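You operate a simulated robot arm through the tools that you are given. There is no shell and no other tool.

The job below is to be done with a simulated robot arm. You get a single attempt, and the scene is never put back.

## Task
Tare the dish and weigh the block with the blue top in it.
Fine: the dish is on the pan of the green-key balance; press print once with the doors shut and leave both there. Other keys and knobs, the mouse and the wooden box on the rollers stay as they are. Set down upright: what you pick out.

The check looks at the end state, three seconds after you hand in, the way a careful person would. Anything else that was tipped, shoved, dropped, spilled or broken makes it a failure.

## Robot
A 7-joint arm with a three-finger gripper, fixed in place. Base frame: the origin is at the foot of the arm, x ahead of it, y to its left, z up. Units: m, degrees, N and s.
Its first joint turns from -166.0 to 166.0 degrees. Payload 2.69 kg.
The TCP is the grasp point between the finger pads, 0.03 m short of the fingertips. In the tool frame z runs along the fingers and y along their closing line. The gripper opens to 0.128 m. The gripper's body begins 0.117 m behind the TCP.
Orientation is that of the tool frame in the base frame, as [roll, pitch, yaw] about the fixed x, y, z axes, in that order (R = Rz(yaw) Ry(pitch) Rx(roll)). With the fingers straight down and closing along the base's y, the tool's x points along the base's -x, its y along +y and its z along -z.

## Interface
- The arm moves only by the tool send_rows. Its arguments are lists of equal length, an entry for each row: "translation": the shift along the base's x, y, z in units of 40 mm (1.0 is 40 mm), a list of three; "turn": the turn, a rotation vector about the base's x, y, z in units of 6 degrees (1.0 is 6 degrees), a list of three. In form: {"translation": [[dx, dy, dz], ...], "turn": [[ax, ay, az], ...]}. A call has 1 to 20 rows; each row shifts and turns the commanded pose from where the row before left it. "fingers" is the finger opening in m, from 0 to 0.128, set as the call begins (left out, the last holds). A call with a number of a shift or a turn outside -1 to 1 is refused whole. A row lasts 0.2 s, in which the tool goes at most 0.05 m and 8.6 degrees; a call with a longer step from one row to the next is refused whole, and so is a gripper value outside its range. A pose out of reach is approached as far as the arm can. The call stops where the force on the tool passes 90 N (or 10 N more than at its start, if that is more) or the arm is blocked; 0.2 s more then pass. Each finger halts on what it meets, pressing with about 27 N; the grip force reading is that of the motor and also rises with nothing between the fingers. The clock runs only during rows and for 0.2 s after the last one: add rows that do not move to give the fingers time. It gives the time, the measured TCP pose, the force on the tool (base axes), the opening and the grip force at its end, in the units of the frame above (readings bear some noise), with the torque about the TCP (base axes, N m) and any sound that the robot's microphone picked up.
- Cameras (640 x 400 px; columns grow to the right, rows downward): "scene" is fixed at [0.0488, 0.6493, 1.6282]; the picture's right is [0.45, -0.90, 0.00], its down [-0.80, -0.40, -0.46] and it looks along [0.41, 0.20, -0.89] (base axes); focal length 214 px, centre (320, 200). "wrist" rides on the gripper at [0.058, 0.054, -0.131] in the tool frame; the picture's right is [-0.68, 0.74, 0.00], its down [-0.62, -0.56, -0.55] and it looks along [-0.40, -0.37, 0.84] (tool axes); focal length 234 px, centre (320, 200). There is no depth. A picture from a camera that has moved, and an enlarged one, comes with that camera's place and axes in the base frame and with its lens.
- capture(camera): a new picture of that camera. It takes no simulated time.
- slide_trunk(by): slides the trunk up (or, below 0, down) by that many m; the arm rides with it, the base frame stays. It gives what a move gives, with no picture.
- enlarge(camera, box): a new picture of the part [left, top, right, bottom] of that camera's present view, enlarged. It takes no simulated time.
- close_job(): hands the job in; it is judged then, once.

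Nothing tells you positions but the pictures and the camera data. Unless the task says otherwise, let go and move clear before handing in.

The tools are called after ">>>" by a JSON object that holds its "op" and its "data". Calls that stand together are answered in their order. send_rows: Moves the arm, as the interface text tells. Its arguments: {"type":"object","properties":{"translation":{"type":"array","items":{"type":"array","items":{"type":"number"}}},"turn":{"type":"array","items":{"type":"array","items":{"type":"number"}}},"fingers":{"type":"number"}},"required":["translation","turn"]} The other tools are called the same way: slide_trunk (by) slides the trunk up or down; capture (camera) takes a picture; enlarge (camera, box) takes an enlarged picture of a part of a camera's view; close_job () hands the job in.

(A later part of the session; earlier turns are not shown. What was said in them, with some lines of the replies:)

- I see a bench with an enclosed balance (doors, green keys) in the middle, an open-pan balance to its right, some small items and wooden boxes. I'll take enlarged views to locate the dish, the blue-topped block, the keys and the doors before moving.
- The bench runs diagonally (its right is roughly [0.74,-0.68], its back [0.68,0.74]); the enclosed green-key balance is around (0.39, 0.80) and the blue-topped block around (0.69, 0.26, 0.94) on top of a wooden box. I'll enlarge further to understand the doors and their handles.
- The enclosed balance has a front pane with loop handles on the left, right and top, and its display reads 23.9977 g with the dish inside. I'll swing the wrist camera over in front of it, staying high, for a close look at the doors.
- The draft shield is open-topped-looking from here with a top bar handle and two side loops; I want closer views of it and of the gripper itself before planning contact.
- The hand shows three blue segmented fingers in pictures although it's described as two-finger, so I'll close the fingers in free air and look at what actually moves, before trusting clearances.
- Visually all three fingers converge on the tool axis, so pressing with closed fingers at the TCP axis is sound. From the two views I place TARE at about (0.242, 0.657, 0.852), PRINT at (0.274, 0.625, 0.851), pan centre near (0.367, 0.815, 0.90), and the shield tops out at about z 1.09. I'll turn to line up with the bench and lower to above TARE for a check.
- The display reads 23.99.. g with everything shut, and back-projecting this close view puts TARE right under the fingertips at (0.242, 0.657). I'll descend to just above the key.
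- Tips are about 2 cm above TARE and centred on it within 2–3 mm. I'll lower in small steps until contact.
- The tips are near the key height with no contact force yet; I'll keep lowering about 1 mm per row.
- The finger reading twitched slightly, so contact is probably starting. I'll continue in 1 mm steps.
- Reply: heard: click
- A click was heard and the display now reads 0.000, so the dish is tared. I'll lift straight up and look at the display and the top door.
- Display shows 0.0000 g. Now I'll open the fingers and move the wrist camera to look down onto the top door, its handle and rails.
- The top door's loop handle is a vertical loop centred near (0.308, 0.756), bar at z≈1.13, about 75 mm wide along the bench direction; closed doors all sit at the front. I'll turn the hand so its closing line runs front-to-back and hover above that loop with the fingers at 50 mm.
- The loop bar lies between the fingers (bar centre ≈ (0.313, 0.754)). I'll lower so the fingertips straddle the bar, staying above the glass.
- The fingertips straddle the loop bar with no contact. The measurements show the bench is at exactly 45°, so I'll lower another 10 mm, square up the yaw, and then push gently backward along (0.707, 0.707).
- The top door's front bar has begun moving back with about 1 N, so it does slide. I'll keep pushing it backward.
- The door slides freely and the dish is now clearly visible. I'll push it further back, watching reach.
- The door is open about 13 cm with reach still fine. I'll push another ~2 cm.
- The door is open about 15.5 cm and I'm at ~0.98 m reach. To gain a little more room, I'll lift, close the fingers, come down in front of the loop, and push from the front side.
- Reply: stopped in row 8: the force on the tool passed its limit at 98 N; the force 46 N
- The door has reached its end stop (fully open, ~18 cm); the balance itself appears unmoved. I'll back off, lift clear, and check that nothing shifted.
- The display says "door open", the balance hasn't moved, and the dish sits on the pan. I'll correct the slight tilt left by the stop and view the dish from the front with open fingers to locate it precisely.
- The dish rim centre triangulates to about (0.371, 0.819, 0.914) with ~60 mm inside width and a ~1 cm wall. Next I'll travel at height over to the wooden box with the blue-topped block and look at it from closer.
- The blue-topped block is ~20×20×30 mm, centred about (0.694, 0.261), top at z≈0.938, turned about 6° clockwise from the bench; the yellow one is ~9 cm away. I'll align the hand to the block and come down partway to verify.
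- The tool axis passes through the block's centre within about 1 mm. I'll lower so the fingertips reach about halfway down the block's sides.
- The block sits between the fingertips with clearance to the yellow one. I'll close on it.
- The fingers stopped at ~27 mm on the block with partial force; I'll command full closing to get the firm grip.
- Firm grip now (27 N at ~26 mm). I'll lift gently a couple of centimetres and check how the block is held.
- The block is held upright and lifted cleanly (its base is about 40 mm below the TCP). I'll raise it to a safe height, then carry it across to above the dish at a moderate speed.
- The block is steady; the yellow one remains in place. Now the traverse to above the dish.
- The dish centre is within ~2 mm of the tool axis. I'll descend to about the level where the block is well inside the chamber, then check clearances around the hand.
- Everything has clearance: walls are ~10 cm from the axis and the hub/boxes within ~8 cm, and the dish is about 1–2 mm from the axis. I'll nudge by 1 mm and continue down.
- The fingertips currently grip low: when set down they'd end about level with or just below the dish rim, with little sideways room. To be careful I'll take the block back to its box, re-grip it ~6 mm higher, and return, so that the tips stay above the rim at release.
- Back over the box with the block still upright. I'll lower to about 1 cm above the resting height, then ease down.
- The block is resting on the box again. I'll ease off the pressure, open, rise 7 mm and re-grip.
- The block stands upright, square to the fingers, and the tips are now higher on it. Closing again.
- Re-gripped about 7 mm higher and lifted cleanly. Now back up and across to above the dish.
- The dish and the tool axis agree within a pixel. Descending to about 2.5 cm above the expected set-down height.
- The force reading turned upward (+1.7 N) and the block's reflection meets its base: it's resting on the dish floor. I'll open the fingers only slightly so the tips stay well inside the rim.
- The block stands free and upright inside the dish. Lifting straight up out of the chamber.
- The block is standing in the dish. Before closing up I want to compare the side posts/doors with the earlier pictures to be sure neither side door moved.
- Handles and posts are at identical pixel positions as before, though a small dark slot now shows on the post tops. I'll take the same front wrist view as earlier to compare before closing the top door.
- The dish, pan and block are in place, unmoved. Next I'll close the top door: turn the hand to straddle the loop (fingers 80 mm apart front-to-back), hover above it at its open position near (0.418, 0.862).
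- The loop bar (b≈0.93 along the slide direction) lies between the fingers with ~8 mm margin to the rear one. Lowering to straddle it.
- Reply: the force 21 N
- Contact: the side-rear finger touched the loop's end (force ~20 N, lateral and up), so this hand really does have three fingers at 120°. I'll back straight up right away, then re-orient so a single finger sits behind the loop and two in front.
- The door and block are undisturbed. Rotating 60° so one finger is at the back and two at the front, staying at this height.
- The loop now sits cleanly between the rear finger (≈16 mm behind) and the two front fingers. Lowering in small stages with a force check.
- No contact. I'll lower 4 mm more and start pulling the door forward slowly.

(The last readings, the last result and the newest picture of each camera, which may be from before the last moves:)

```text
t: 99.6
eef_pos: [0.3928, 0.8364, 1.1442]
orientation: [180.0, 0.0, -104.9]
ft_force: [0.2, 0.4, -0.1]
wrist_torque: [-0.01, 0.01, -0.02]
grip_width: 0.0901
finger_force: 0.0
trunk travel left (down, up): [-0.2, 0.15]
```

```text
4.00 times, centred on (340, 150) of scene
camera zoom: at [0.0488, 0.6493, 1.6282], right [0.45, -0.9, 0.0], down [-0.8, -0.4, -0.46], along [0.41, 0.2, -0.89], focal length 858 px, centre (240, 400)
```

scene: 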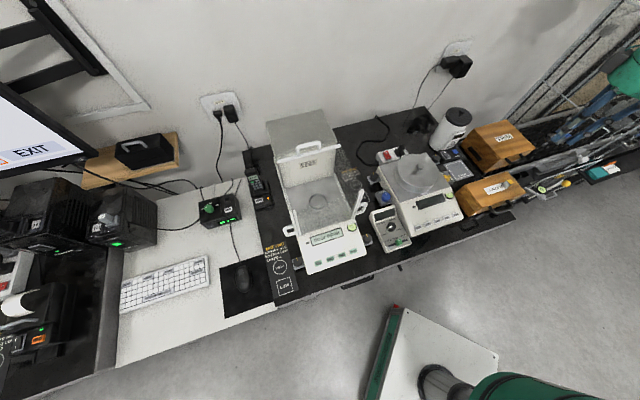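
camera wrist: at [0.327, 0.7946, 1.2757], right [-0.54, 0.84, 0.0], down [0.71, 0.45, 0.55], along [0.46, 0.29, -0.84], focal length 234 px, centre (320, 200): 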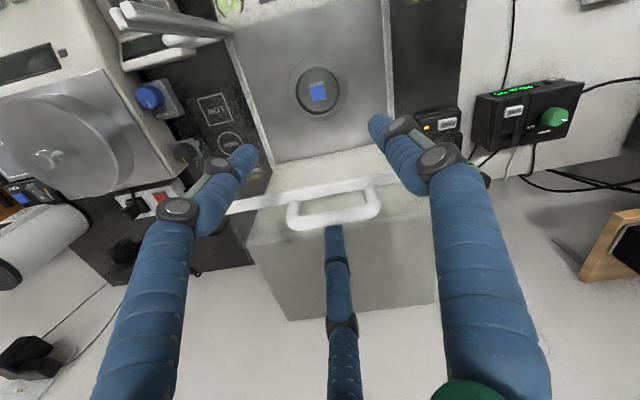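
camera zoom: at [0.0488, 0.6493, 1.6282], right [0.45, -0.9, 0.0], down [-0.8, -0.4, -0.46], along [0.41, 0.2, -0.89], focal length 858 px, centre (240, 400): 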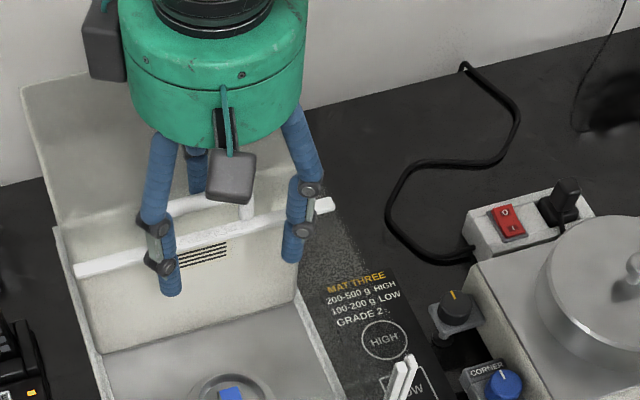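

The door follows the finger smoothly. Continuing to pull it forward.

>>> {"op": "send_rows", "data": {"translation": [[-0.2, -0.2, 0], [-0.2, -0.2, 0], [-0.2, -0.2, 0], [-0.2, -0.2, 0], [-0.2, -0.2, 0], [-0.2, -0.2, 0], [-0.2, -0.2, 0], [-0.2, -0.2, 0], [-0.2, -0.2, 0], [-0.2, -0.2, 0], [0, 0, 0]], "turn": [[0, 0, 0], [0, 0, 0], [0, 0, 0], [0, 0, 0], [0, 0, 0], [0, 0, 0], [0, 0, 0], [0, 0, 0], [0, 0, 0], [0, 0, 0], [0, 0, 0]]}}

>>> {"op": "capture", "data": {"camera": "wrist"}}

>>> {"op": "enlarge", "data": {"camera": "scene", "box": [260, 140, 420, 240]}}

```text
t: 102.0
eef_pos: [0.3127, 0.7558, 1.1445]
orientation: [179.8, -0.1, -105.0]
ft_force: [-0.5, -0.7, 0.5]
wrist_torque: [0.02, 0.0, 0.0]
grip_width: 0.09
finger_force: 0.0
trunk travel left (down, up): [-0.2, 0.15]
```

```text
taken
camera wrist: at [0.2471, 0.7143, 1.2758], right [-0.54, 0.84, 0.0], down [0.71, 0.45, 0.55], along [0.46, 0.29, -0.84], focal length 234 px, centre (320, 200)
```

wrist: 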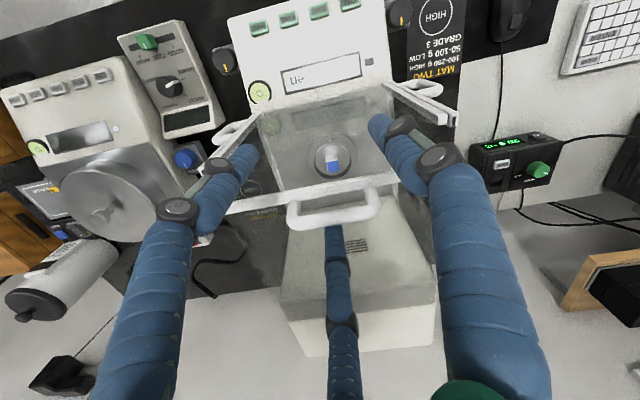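

```text
4.00 times, centred on (340, 190) of scene
camera zoom: at [0.0488, 0.6493, 1.6282], right [0.45, -0.9, 0.0], down [-0.8, -0.4, -0.46], along [0.41, 0.2, -0.89], focal length 858 px, centre (240, 240)
```

zoom: 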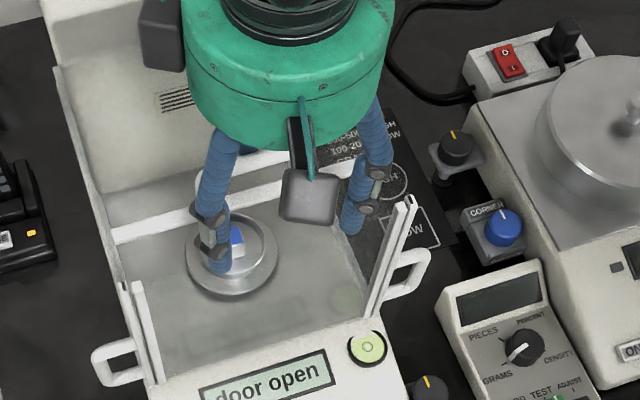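

About 4 cm remain. Continuing, then finishing with small steps.

>>> {"op": "send_rows", "data": {"translation": [[-0.2, -0.2, 0], [-0.2, -0.2, 0], [-0.15, -0.15, 0], [0, 0, 0]], "turn": [[0, 0, 0], [0, 0, 0], [0, 0, 0], [0, 0, 0]]}}

>>> {"op": "send_rows", "data": {"translation": [[-0.05, -0.05, 0], [-0.05, -0.05, 0], [0, 0, 0]], "turn": [[0, 0, 0], [0, 0, 0], [0, 0, 0]]}}

>>> {"op": "enlarge", "data": {"camera": "scene", "box": [270, 170, 382, 240]}}

```text
t: 103.0
eef_pos: [0.2921, 0.7348, 1.1443]
orientation: [180.0, -0.1, -104.9]
ft_force: [-0.2, 0.0, 0.1]
wrist_torque: [0.0, 0.01, 0.01]
grip_width: 0.0898
finger_force: 0.0
trunk travel left (down, up): [-0.2, 0.15]
```

```text
t: 103.8
eef_pos: [0.2882, 0.7306, 1.1443]
orientation: [179.9, 0.1, -104.9]
ft_force: [-0.3, -0.2, 0.4]
wrist_torque: [0.01, -0.02, 0.01]
grip_width: 0.0901
finger_force: 0.0
trunk travel left (down, up): [-0.2, 0.15]
```

```text
5.71 times, centred on (326, 205) of scene
camera zoom: at [0.0488, 0.6493, 1.6282], right [0.45, -0.9, 0.0], down [-0.8, -0.4, -0.46], along [0.41, 0.2, -0.89], focal length 1226 px, centre (286, 171)
```

zoom: 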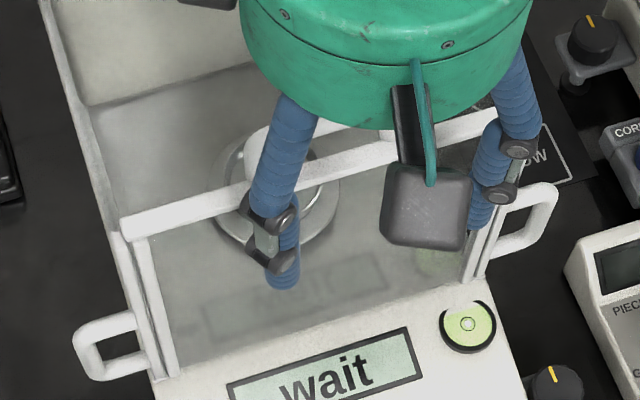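

The display changed to "wait" — the balance registers the door as nearly shut. I'll finish with millimetre steps until it meets its stop.

>>> {"op": "send_rows", "data": {"translation": [[-0.03, -0.03, 0], [-0.03, -0.03, 0], [0, 0, 0]], "turn": [[0, 0, 0], [0, 0, 0], [0, 0, 0]]}}

>>> {"op": "send_rows", "data": {"translation": [[-0.025, -0.025, 0], [-0.025, -0.025, 0], [0, 0, 0]], "turn": [[0, 0, 0], [0, 0, 0], [0, 0, 0]]}}

>>> {"op": "enlarge", "data": {"camera": "scene", "box": [270, 170, 382, 240]}}

```text
t: 104.6
eef_pos: [0.2852, 0.727, 1.1449]
orientation: [179.9, -0.1, -105.0]
ft_force: [-0.5, 0.9, 0.9]
wrist_torque: [0.03, -0.02, 0.04]
grip_width: 0.0902
finger_force: 0.2
trunk travel left (down, up): [-0.2, 0.15]
```

```text
t: 105.4
eef_pos: [0.2844, 0.7272, 1.1432]
orientation: [179.9, -0.1, -104.8]
ft_force: [5.4, 4.9, -2.1]
wrist_torque: [0.07, 0.02, 0.03]
grip_width: 0.0933
finger_force: 2.3
trunk travel left (down, up): [-0.2, 0.15]
```

```text
5.71 times, centred on (326, 205) of scene
camera zoom: at [0.0488, 0.6493, 1.6282], right [0.45, -0.9, 0.0], down [-0.8, -0.4, -0.46], along [0.41, 0.2, -0.89], focal length 1226 px, centre (286, 171)
```

zoom: 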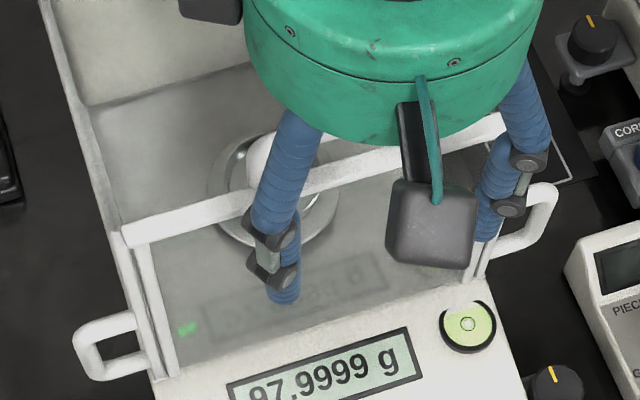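

The display now shows 97.9999 g with the stable light on, and the door met its stop (~7 N). I'll ease the finger off the loop and lift away without disturbing the door.

>>> {"op": "send_rows", "data": {"translation": [[0.05, 0.05, 0], [0.1, 0.1, 0], [0, 0, 0.4], [0, 0, 0.7], [0, 0, 0.8], [0, 0, 0.4]], "turn": [[0, 0, 0], [0, 0, 0], [0, 0, 0], [0, 0, 0], [0, 0, 0], [0, 0, 0]]}}

>>> {"op": "capture", "data": {"camera": "wrist"}}

>>> {"op": "enlarge", "data": {"camera": "scene", "box": [270, 170, 382, 240]}}

```text
t: 106.8
eef_pos: [0.2889, 0.7321, 1.2379]
orientation: [179.9, -0.1, -104.9]
ft_force: [-0.4, 0.3, -0.6]
wrist_torque: [0.03, 0.0, 0.01]
grip_width: 0.09
finger_force: 0.1
trunk travel left (down, up): [-0.2, 0.15]
```

```text
taken
camera wrist: at [0.2226, 0.6906, 1.3685], right [-0.54, 0.84, 0.0], down [0.71, 0.45, 0.55], along [0.46, 0.29, -0.84], focal length 234 px, centre (320, 200)
```

wrist: 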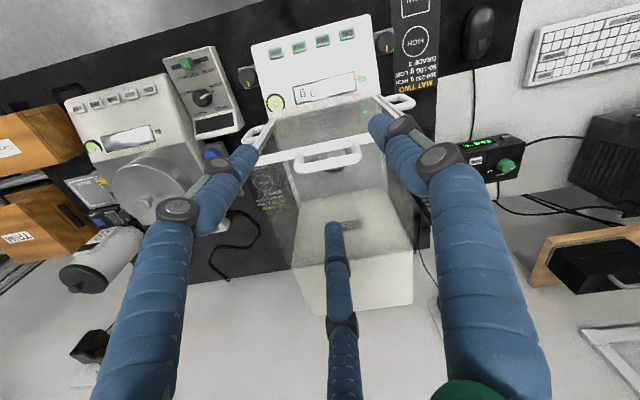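

```text
5.71 times, centred on (326, 205) of scene
camera zoom: at [0.0488, 0.6493, 1.6282], right [0.45, -0.9, 0.0], down [-0.8, -0.4, -0.46], along [0.41, 0.2, -0.89], focal length 1226 px, centre (286, 171)
```

zoom: 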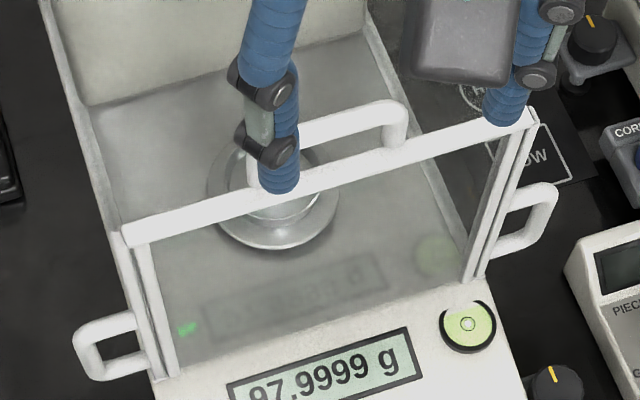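

Door shut, 97.9999 g and stable. Now I'll close the fingers, move in front of the shield and come down above the PRINT key at about (0.2745, 0.626).

>>> {"op": "send_rows", "data": {"translation": [[-0.06, -0.441, 0], [-0.06, -0.441, 0], [-0.06, -0.441, 0], [-0.06, -0.441, 0], [-0.06, -0.441, 0], [-0.06, -0.441, 0], [0, 0, -0.8], [0, 0, -0.9], [0, 0, -0.9], [0, 0, -0.9], [0, 0, -0.9], [0, 0, -0.9], [0, 0, -0.5], [0, 0, 0]], "turn": [[0, 0, -0.758], [0, 0, -0.758], [0, 0, -0.758], [0, 0, -0.758], [0, 0, -0.758], [0, 0, -0.758], [0, 0, 0], [0, 0, 0], [0, 0, 0], [0, 0, 0], [0, 0, 0], [0, 0, 0], [0, 0, 0], [0, 0, 0]], "fingers": 0.0}}

>>> {"op": "capture", "data": {"camera": "wrist"}}

>>> {"op": "enlarge", "data": {"camera": "wrist", "box": [220, 70, 420, 195]}}

>>> {"op": "enlarge", "data": {"camera": "scene", "box": [270, 180, 382, 260]}}

```text
t: 109.8
eef_pos: [0.275, 0.6274, 1.0054]
orientation: [180.0, -0.2, -132.2]
ft_force: [-0.6, -0.1, -0.8]
wrist_torque: [-0.02, 0.01, 0.04]
grip_width: 0.0022
finger_force: 26.5
trunk travel left (down, up): [-0.2, 0.15]
```

```text
taken
camera wrist: at [0.1965, 0.6201, 1.1365], right [-0.09, 1.0, 0.0], down [0.83, 0.08, 0.55], along [0.54, 0.05, -0.84], focal length 234 px, centre (320, 200)
```

wrist: 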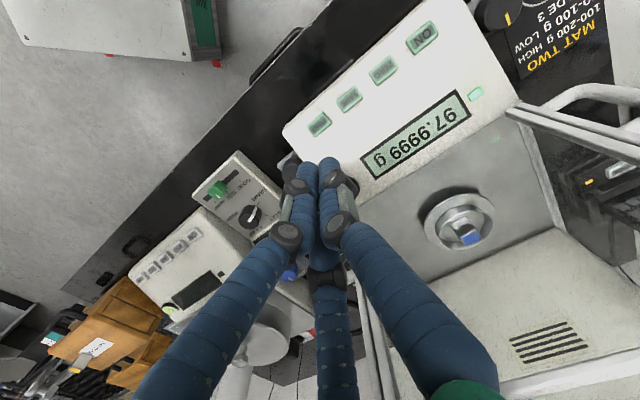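

```text
3.20 times, centred on (320, 132) of wrist
camera zoom: at [0.1965, 0.6201, 1.1365], right [-0.09, 1.0, 0.0], down [0.83, 0.08, 0.55], along [0.54, 0.05, -0.84], focal length 749 px, centre (320, 416)
```

zoom: 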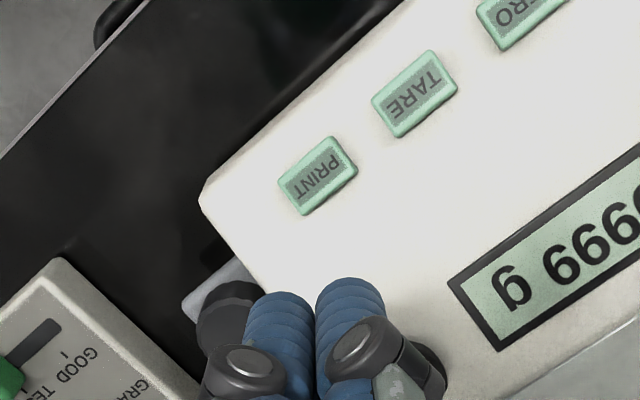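

```text
5.00 times, centred on (326, 220) of scene
camera zoom: at [0.0488, 0.6493, 1.6282], right [0.45, -0.9, 0.0], down [-0.8, -0.4, -0.46], along [0.41, 0.2, -0.89], focal length 1072 px, centre (290, 100)
```

zoom: 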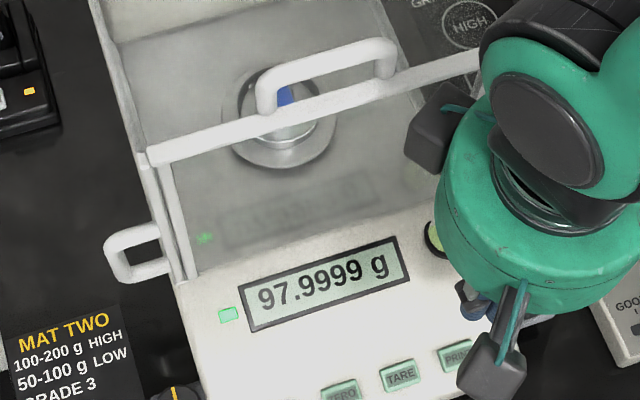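

PRINT is exactly under the tool axis, the reading is stable at 97.9999 g. Descending to just above the key.

>>> {"op": "send_rows", "data": {"translation": [[0, 0, -0.7], [0, 0, -0.8], [0, 0, -0.7], [0, 0, -0.5], [0, 0, 0]], "turn": [[0, 0, 0], [0, 0, 0], [0, 0, 0], [0, 0, 0], [0, 0, 0]]}}

>>> {"op": "enlarge", "data": {"camera": "wrist", "box": [220, 90, 420, 215]}}

>>> {"op": "enlarge", "data": {"camera": "scene", "box": [270, 180, 382, 260]}}

```text
t: 111.0
eef_pos: [0.2754, 0.6282, 0.8965]
orientation: [179.9, 0.0, -132.1]
ft_force: [0.1, -0.2, 0.7]
wrist_torque: [0.0, 0.0, -0.02]
grip_width: 0.0023
finger_force: 26.7
trunk travel left (down, up): [-0.2, 0.15]
```

```text
3.20 times, centred on (320, 152) of wrist
camera zoom: at [0.196, 0.6209, 1.0279], right [-0.09, 1.0, 0.0], down [0.83, 0.08, 0.55], along [0.54, 0.05, -0.84], focal length 749 px, centre (320, 352)
```

zoom: 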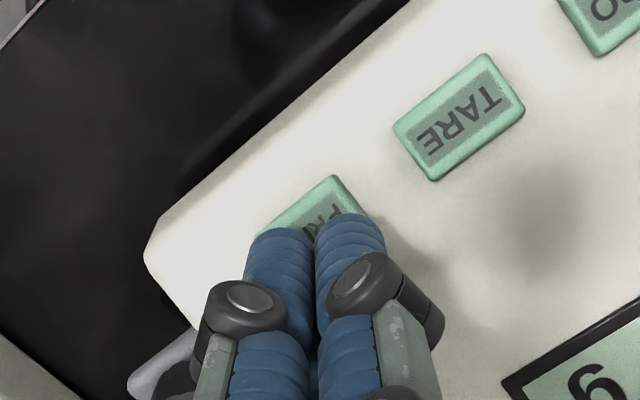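

```text
5.00 times, centred on (326, 220) of scene
camera zoom: at [0.0488, 0.6493, 1.6282], right [0.45, -0.9, 0.0], down [-0.8, -0.4, -0.46], along [0.41, 0.2, -0.89], focal length 1072 px, centre (290, 100)
```

zoom: 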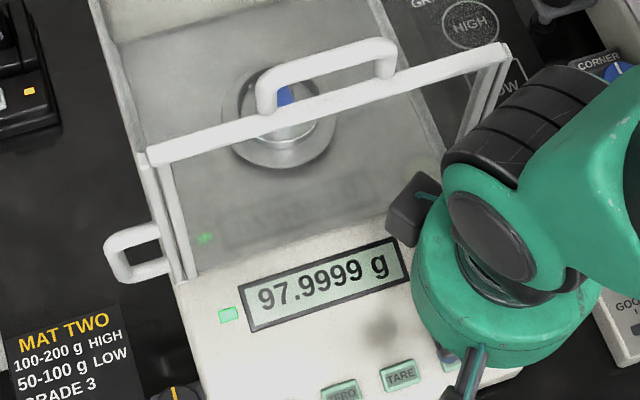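

>>> {"op": "send_rows", "data": {"translation": [[-0.02, -0.03, -0.075], [0, 0, -0.075], [0, 0, -0.075], [0, 0, -0.05], [0, 0, 0]], "turn": [[0, 0, 0], [0, 0, 0], [0, 0, 0], [0, 0, 0], [0, 0, 0]]}}

>>> {"op": "enlarge", "data": {"camera": "wrist", "box": [220, 90, 420, 215]}}

```text
t: 112.2
eef_pos: [0.2746, 0.6264, 0.8862]
orientation: [-180.0, -0.1, -132.2]
ft_force: [0.3, 0.2, 0.6]
wrist_torque: [-0.03, 0.03, 0.03]
grip_width: 0.0024
finger_force: 27.2
trunk travel left (down, up): [-0.2, 0.15]
```

```text
3.20 times, centred on (320, 152) of wrist
camera zoom: at [0.1955, 0.6191, 1.0172], right [-0.09, 1.0, 0.0], down [0.83, 0.08, 0.55], along [0.54, 0.05, -0.84], focal length 749 px, centre (320, 352)
```

zoom: 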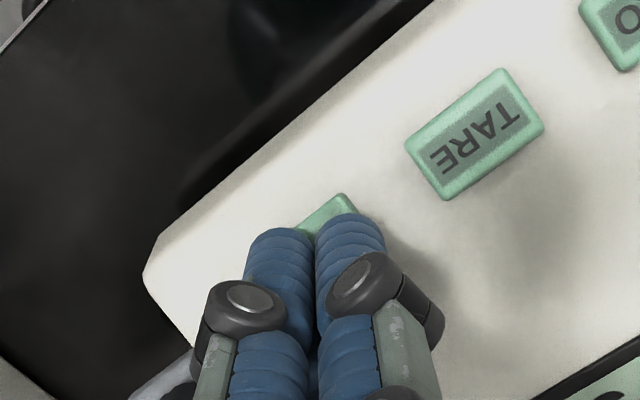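

Just above the key. Going down about 1 mm at a time, stopping at the click.

>>> {"op": "send_rows", "data": {"translation": [[0, 0, -0.04], [0, 0, -0.04], [0, 0, -0.03]], "turn": [[0, 0, 0], [0, 0, 0], [0, 0, 0]]}}

```text
t: 113.0
eef_pos: [0.2746, 0.6258, 0.8821]
orientation: [-180.0, 0.0, -132.2]
ft_force: [0.4, 0.4, 0.9]
wrist_torque: [-0.01, -0.02, -0.03]
grip_width: 0.0017
finger_force: 26.9
trunk travel left (down, up): [-0.2, 0.15]
```

>>> {"op": "send_rows", "data": {"translation": [[0, 0, -0.025]], "turn": [[0, 0, 0]]}}

```text
t: 113.4
eef_pos: [0.2749, 0.6258, 0.8817]
orientation: [179.9, 0.0, -132.2]
ft_force: [-1.0, 1.1, 1.3]
wrist_torque: [0.01, -0.04, 0.0]
grip_width: 0.0058
finger_force: 31.2
trunk travel left (down, up): [-0.2, 0.15]
```

The finger reading twitched as it did with TARE — contact is starting. One more millimetre.

>>> {"op": "send_rows", "data": {"translation": [[0, 0, -0.025]], "turn": [[0, 0, 0]]}}

```text
t: 113.8
eef_pos: [0.2747, 0.6252, 0.8807]
orientation: [179.9, -0.1, -132.3]
ft_force: [0.6, 0.9, 3.3]
wrist_torque: [0.04, -0.05, -0.01]
grip_width: 0.0059
finger_force: 31.2
trunk travel left (down, up): [-0.2, 0.15]
heard: click
```

Click heard — PRINT pressed once. I'll lift straight up and check the display.

>>> {"op": "send_rows", "data": {"translation": [[0, 0, 0.15], [0, 0, 0.4], [0, 0, 0.8], [0, 0, 1], [0, 0, 1], [0, 0, 1], [-0.2, -0.2, 0.9], [-0.4, -0.4, 0.9], [-0.5, -0.5, 0.8], [-0.5, -0.5, 0.5]], "turn": [[0, 0, 0], [0, 0, 0], [0, 0, 0], [0, 0, 0], [0, 0, 0], [0, 0, 0], [0, 0, 0], [0, 0, 0], [0, 0, 0], [0, 0, 0]]}}

>>> {"op": "capture", "data": {"camera": "scene"}}

>>> {"op": "enlarge", "data": {"camera": "scene", "box": [270, 180, 382, 260]}}

>>> {"op": "capture", "data": {"camera": "wrist"}}

```text
t: 116.0
eef_pos: [0.2089, 0.5609, 1.1793]
orientation: [180.0, 0.0, -132.1]
ft_force: [1.0, 1.6, 0.8]
wrist_torque: [-0.01, 0.02, 0.02]
grip_width: 0.0022
finger_force: 31.9
trunk travel left (down, up): [-0.2, 0.15]
```

```text
taken
```

scene: 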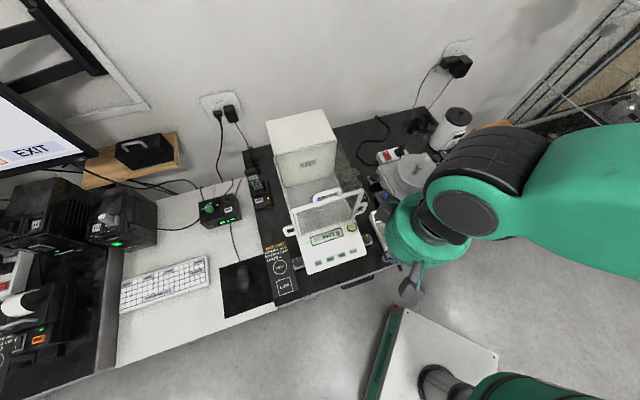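

```text
5.00 times, centred on (326, 220) of scene
camera zoom: at [0.0488, 0.6493, 1.6282], right [0.45, -0.9, 0.0], down [-0.8, -0.4, -0.46], along [0.41, 0.2, -0.89], focal length 1072 px, centre (290, 100)
```

zoom: 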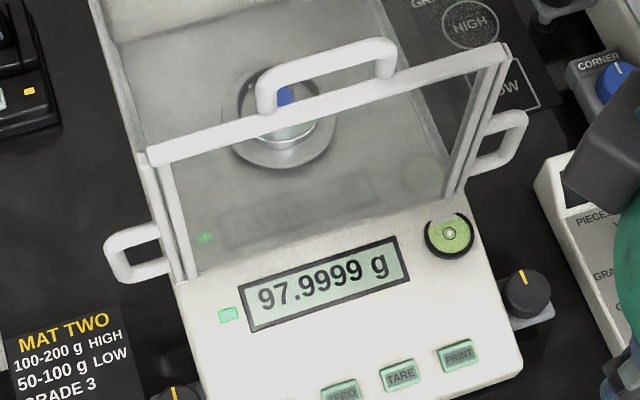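

```text
taken
camera wrist: at [0.1313, 0.5537, 1.3094], right [-0.09, 1.0, 0.0], down [0.83, 0.08, 0.55], along [0.54, 0.05, -0.84], focal length 234 px, centre (320, 200)
```

wrist: 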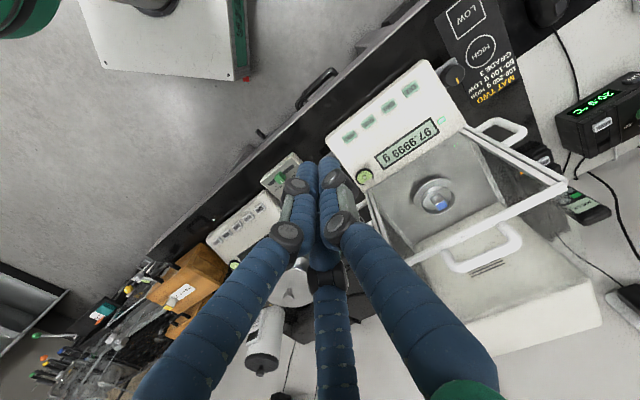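

>>> {"op": "enlarge", "data": {"camera": "scene", "box": [0, 240, 120, 400]}}

>>> {"op": "enlarge", "data": {"camera": "wrist", "box": [380, 140, 580, 265]}}

```text
2.50 times, centred on (60, 320) of scene
camera zoom: at [0.0488, 0.6493, 1.6282], right [0.45, -0.9, 0.0], down [-0.8, -0.4, -0.46], along [0.41, 0.2, -0.89], focal length 536 px, centre (970, -100)
```

zoom: 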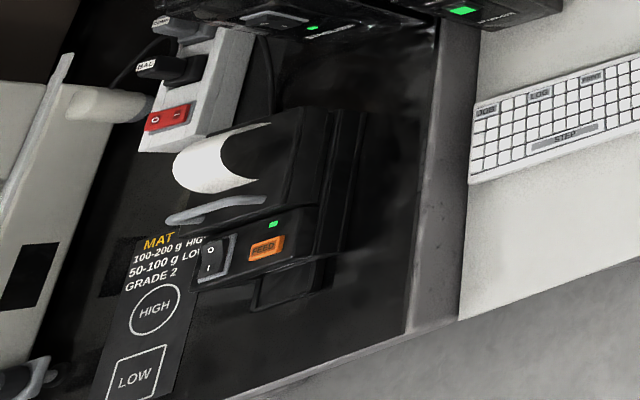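

```text
3.20 times, centred on (480, 202) of wrist
camera zoom: at [0.1313, 0.5537, 1.3094], right [-0.09, 1.0, 0.0], down [0.83, 0.08, 0.55], along [0.54, 0.05, -0.84], focal length 749 px, centre (-192, 192)
```

zoom: 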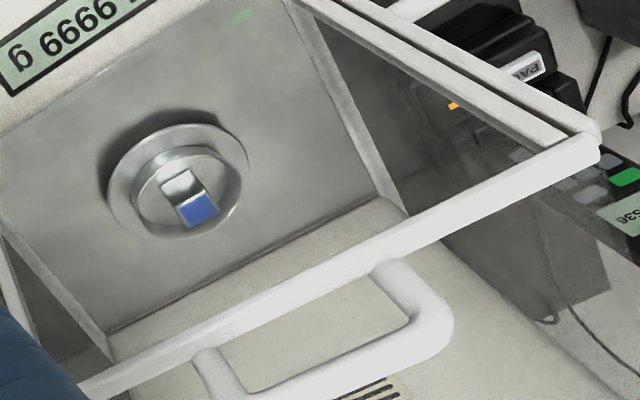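

The block stands upright in the dish behind the shut door, and the display holds 97.9999 g. I'll move the arm well clear and make a final check of everything around.

>>> {"op": "send_rows", "data": {"translation": [[0.2, -0.5, 0.6], [0.4, -0.815, 0.5], [0.5, -0.815, 0.4], [0.5, -0.815, 0.3], [0.5, -0.815, 0.2], [0.5, -0.815, 0.2], [0.5, -0.815, 0.2], [0.5, -0.815, 0.1], [0, 0, 0]], "turn": [[0, 0, 0], [0, 0, 0], [0, 0, 0], [0, 0, 0], [0, 0, 0], [0, 0, 0], [0, 0, 0], [0, 0, 0], [0, 0, 0]], "fingers": 0.06}}

>>> {"op": "capture", "data": {"camera": "scene"}}

>>> {"op": "enlarge", "data": {"camera": "scene", "box": [250, 130, 410, 280]}}

>>> {"op": "capture", "data": {"camera": "wrist"}}

```text
t: 118.0
eef_pos: [0.3543, 0.3128, 1.279]
orientation: [179.8, 0.0, -132.1]
ft_force: [-0.6, -1.1, -0.3]
wrist_torque: [0.02, 0.07, -0.03]
grip_width: 0.0601
finger_force: 0.2
trunk travel left (down, up): [-0.2, 0.15]
```

```text
taken
```

scene: 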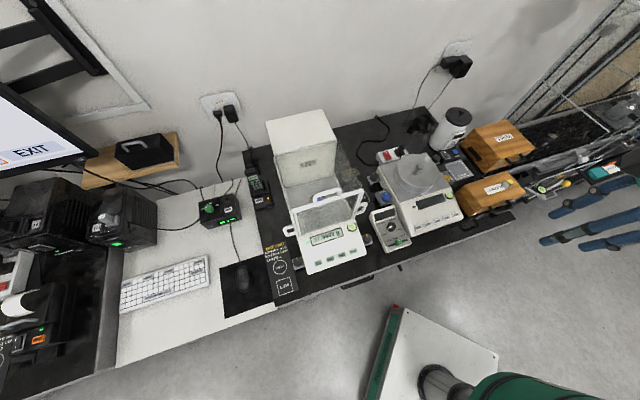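

```text
2.67 times, centred on (330, 205) of scene
camera zoom: at [0.0488, 0.6493, 1.6282], right [0.45, -0.9, 0.0], down [-0.8, -0.4, -0.46], along [0.41, 0.2, -0.89], focal length 572 px, centre (293, 187)
```

zoom: 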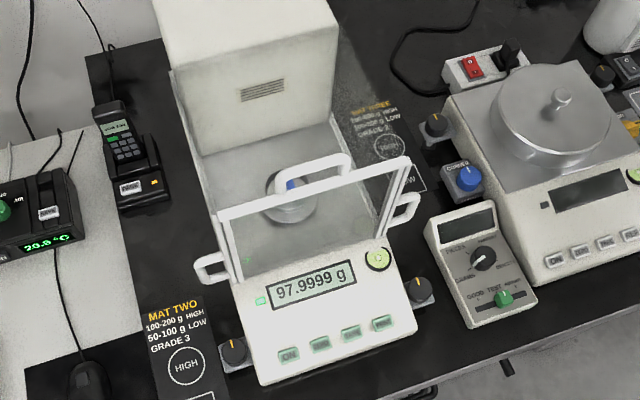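

```text
taken
camera wrist: at [0.2758, 0.3063, 1.4094], right [-0.09, 1.0, 0.0], down [0.83, 0.08, 0.55], along [0.54, 0.05, -0.84], focal length 234 px, centre (320, 200)
```

wrist: 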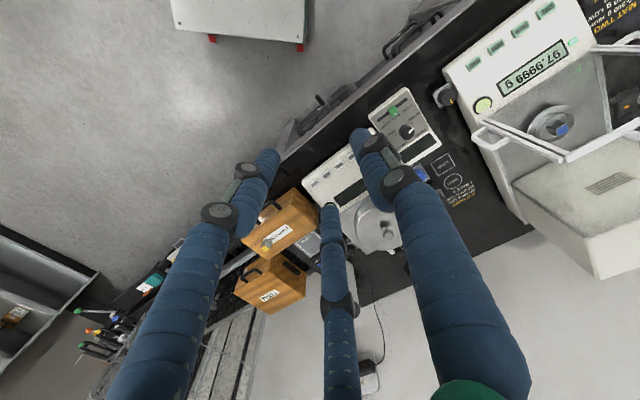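

>>> {"op": "enlarge", "data": {"camera": "scene", "box": [440, 110, 536, 215]}}

>>> {"op": "enlarge", "data": {"camera": "scene", "box": [275, 180, 371, 240]}}

```text
3.81 times, centred on (488, 162) of scene
camera zoom: at [0.0488, 0.6493, 1.6282], right [0.45, -0.9, 0.0], down [-0.8, -0.4, -0.46], along [0.41, 0.2, -0.89], focal length 817 px, centre (-320, 343)
```

zoom: 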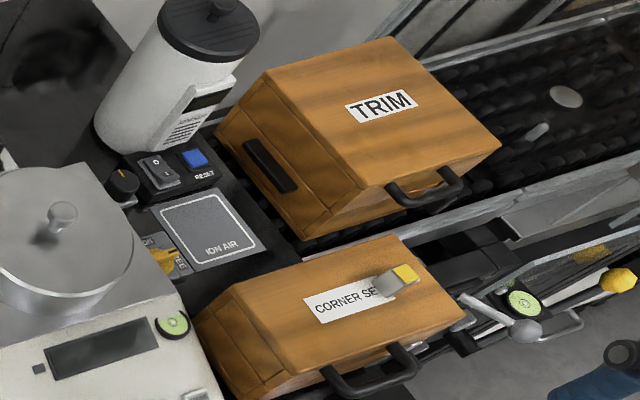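

```text
6.67 times, centred on (323, 210) of scene
camera zoom: at [0.0488, 0.6493, 1.6282], right [0.45, -0.9, 0.0], down [-0.8, -0.4, -0.46], along [0.41, 0.2, -0.89], focal length 1430 px, centre (300, 133)
```

zoom: 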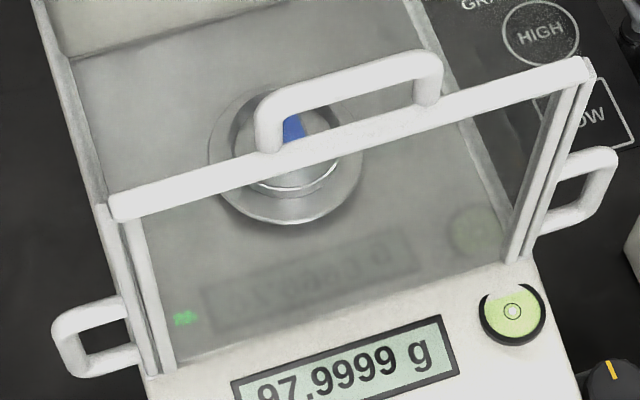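

The dish and block are on the balance pan, the doors are shut exactly as they were at the start, and the reading is stable at 97.9999 g. I pressed PRINT once. The yellow block, both wooden boxes, the knobs and the mouse are where they were, and the arm is clear, so I'm handing in.

>>> {"op": "close_job", "data": {}}

```text
The job is handed in.
```

The job is handed in: the dish was tared, and the blue-topped block is standing upright in it on the green-key balance's pan, reading a stable 97.9999 g. I pressed PRINT once with the doors shut.

- **Tare:** I pressed TARE with the doors shut, and the display went from 23.9977 g to 0.0000 g.
- **Re-grip:** I picked the block up, set it back on its wooden box once and gripped it higher. That kept the fingertips above the dish rim when I let go.
- **Top door:** Sliding it open, I met its end stop at about 98 N. Closing it, a finger touched the handle with about 20 N, so I backed off and approached differently. Pictures afterwards showed the door, balance, dish and block in place.
- **Hand:** It behaves as three fingers spaced 120° apart, not two as described. This caused the handle contact.
- **Print:** I heard the key click but saw no printed slip in the camera view.

The other keys and knobs, the mouse, the yellow block and both wooden boxes looked unmoved in the last pictures. The arm is clear of the bench.
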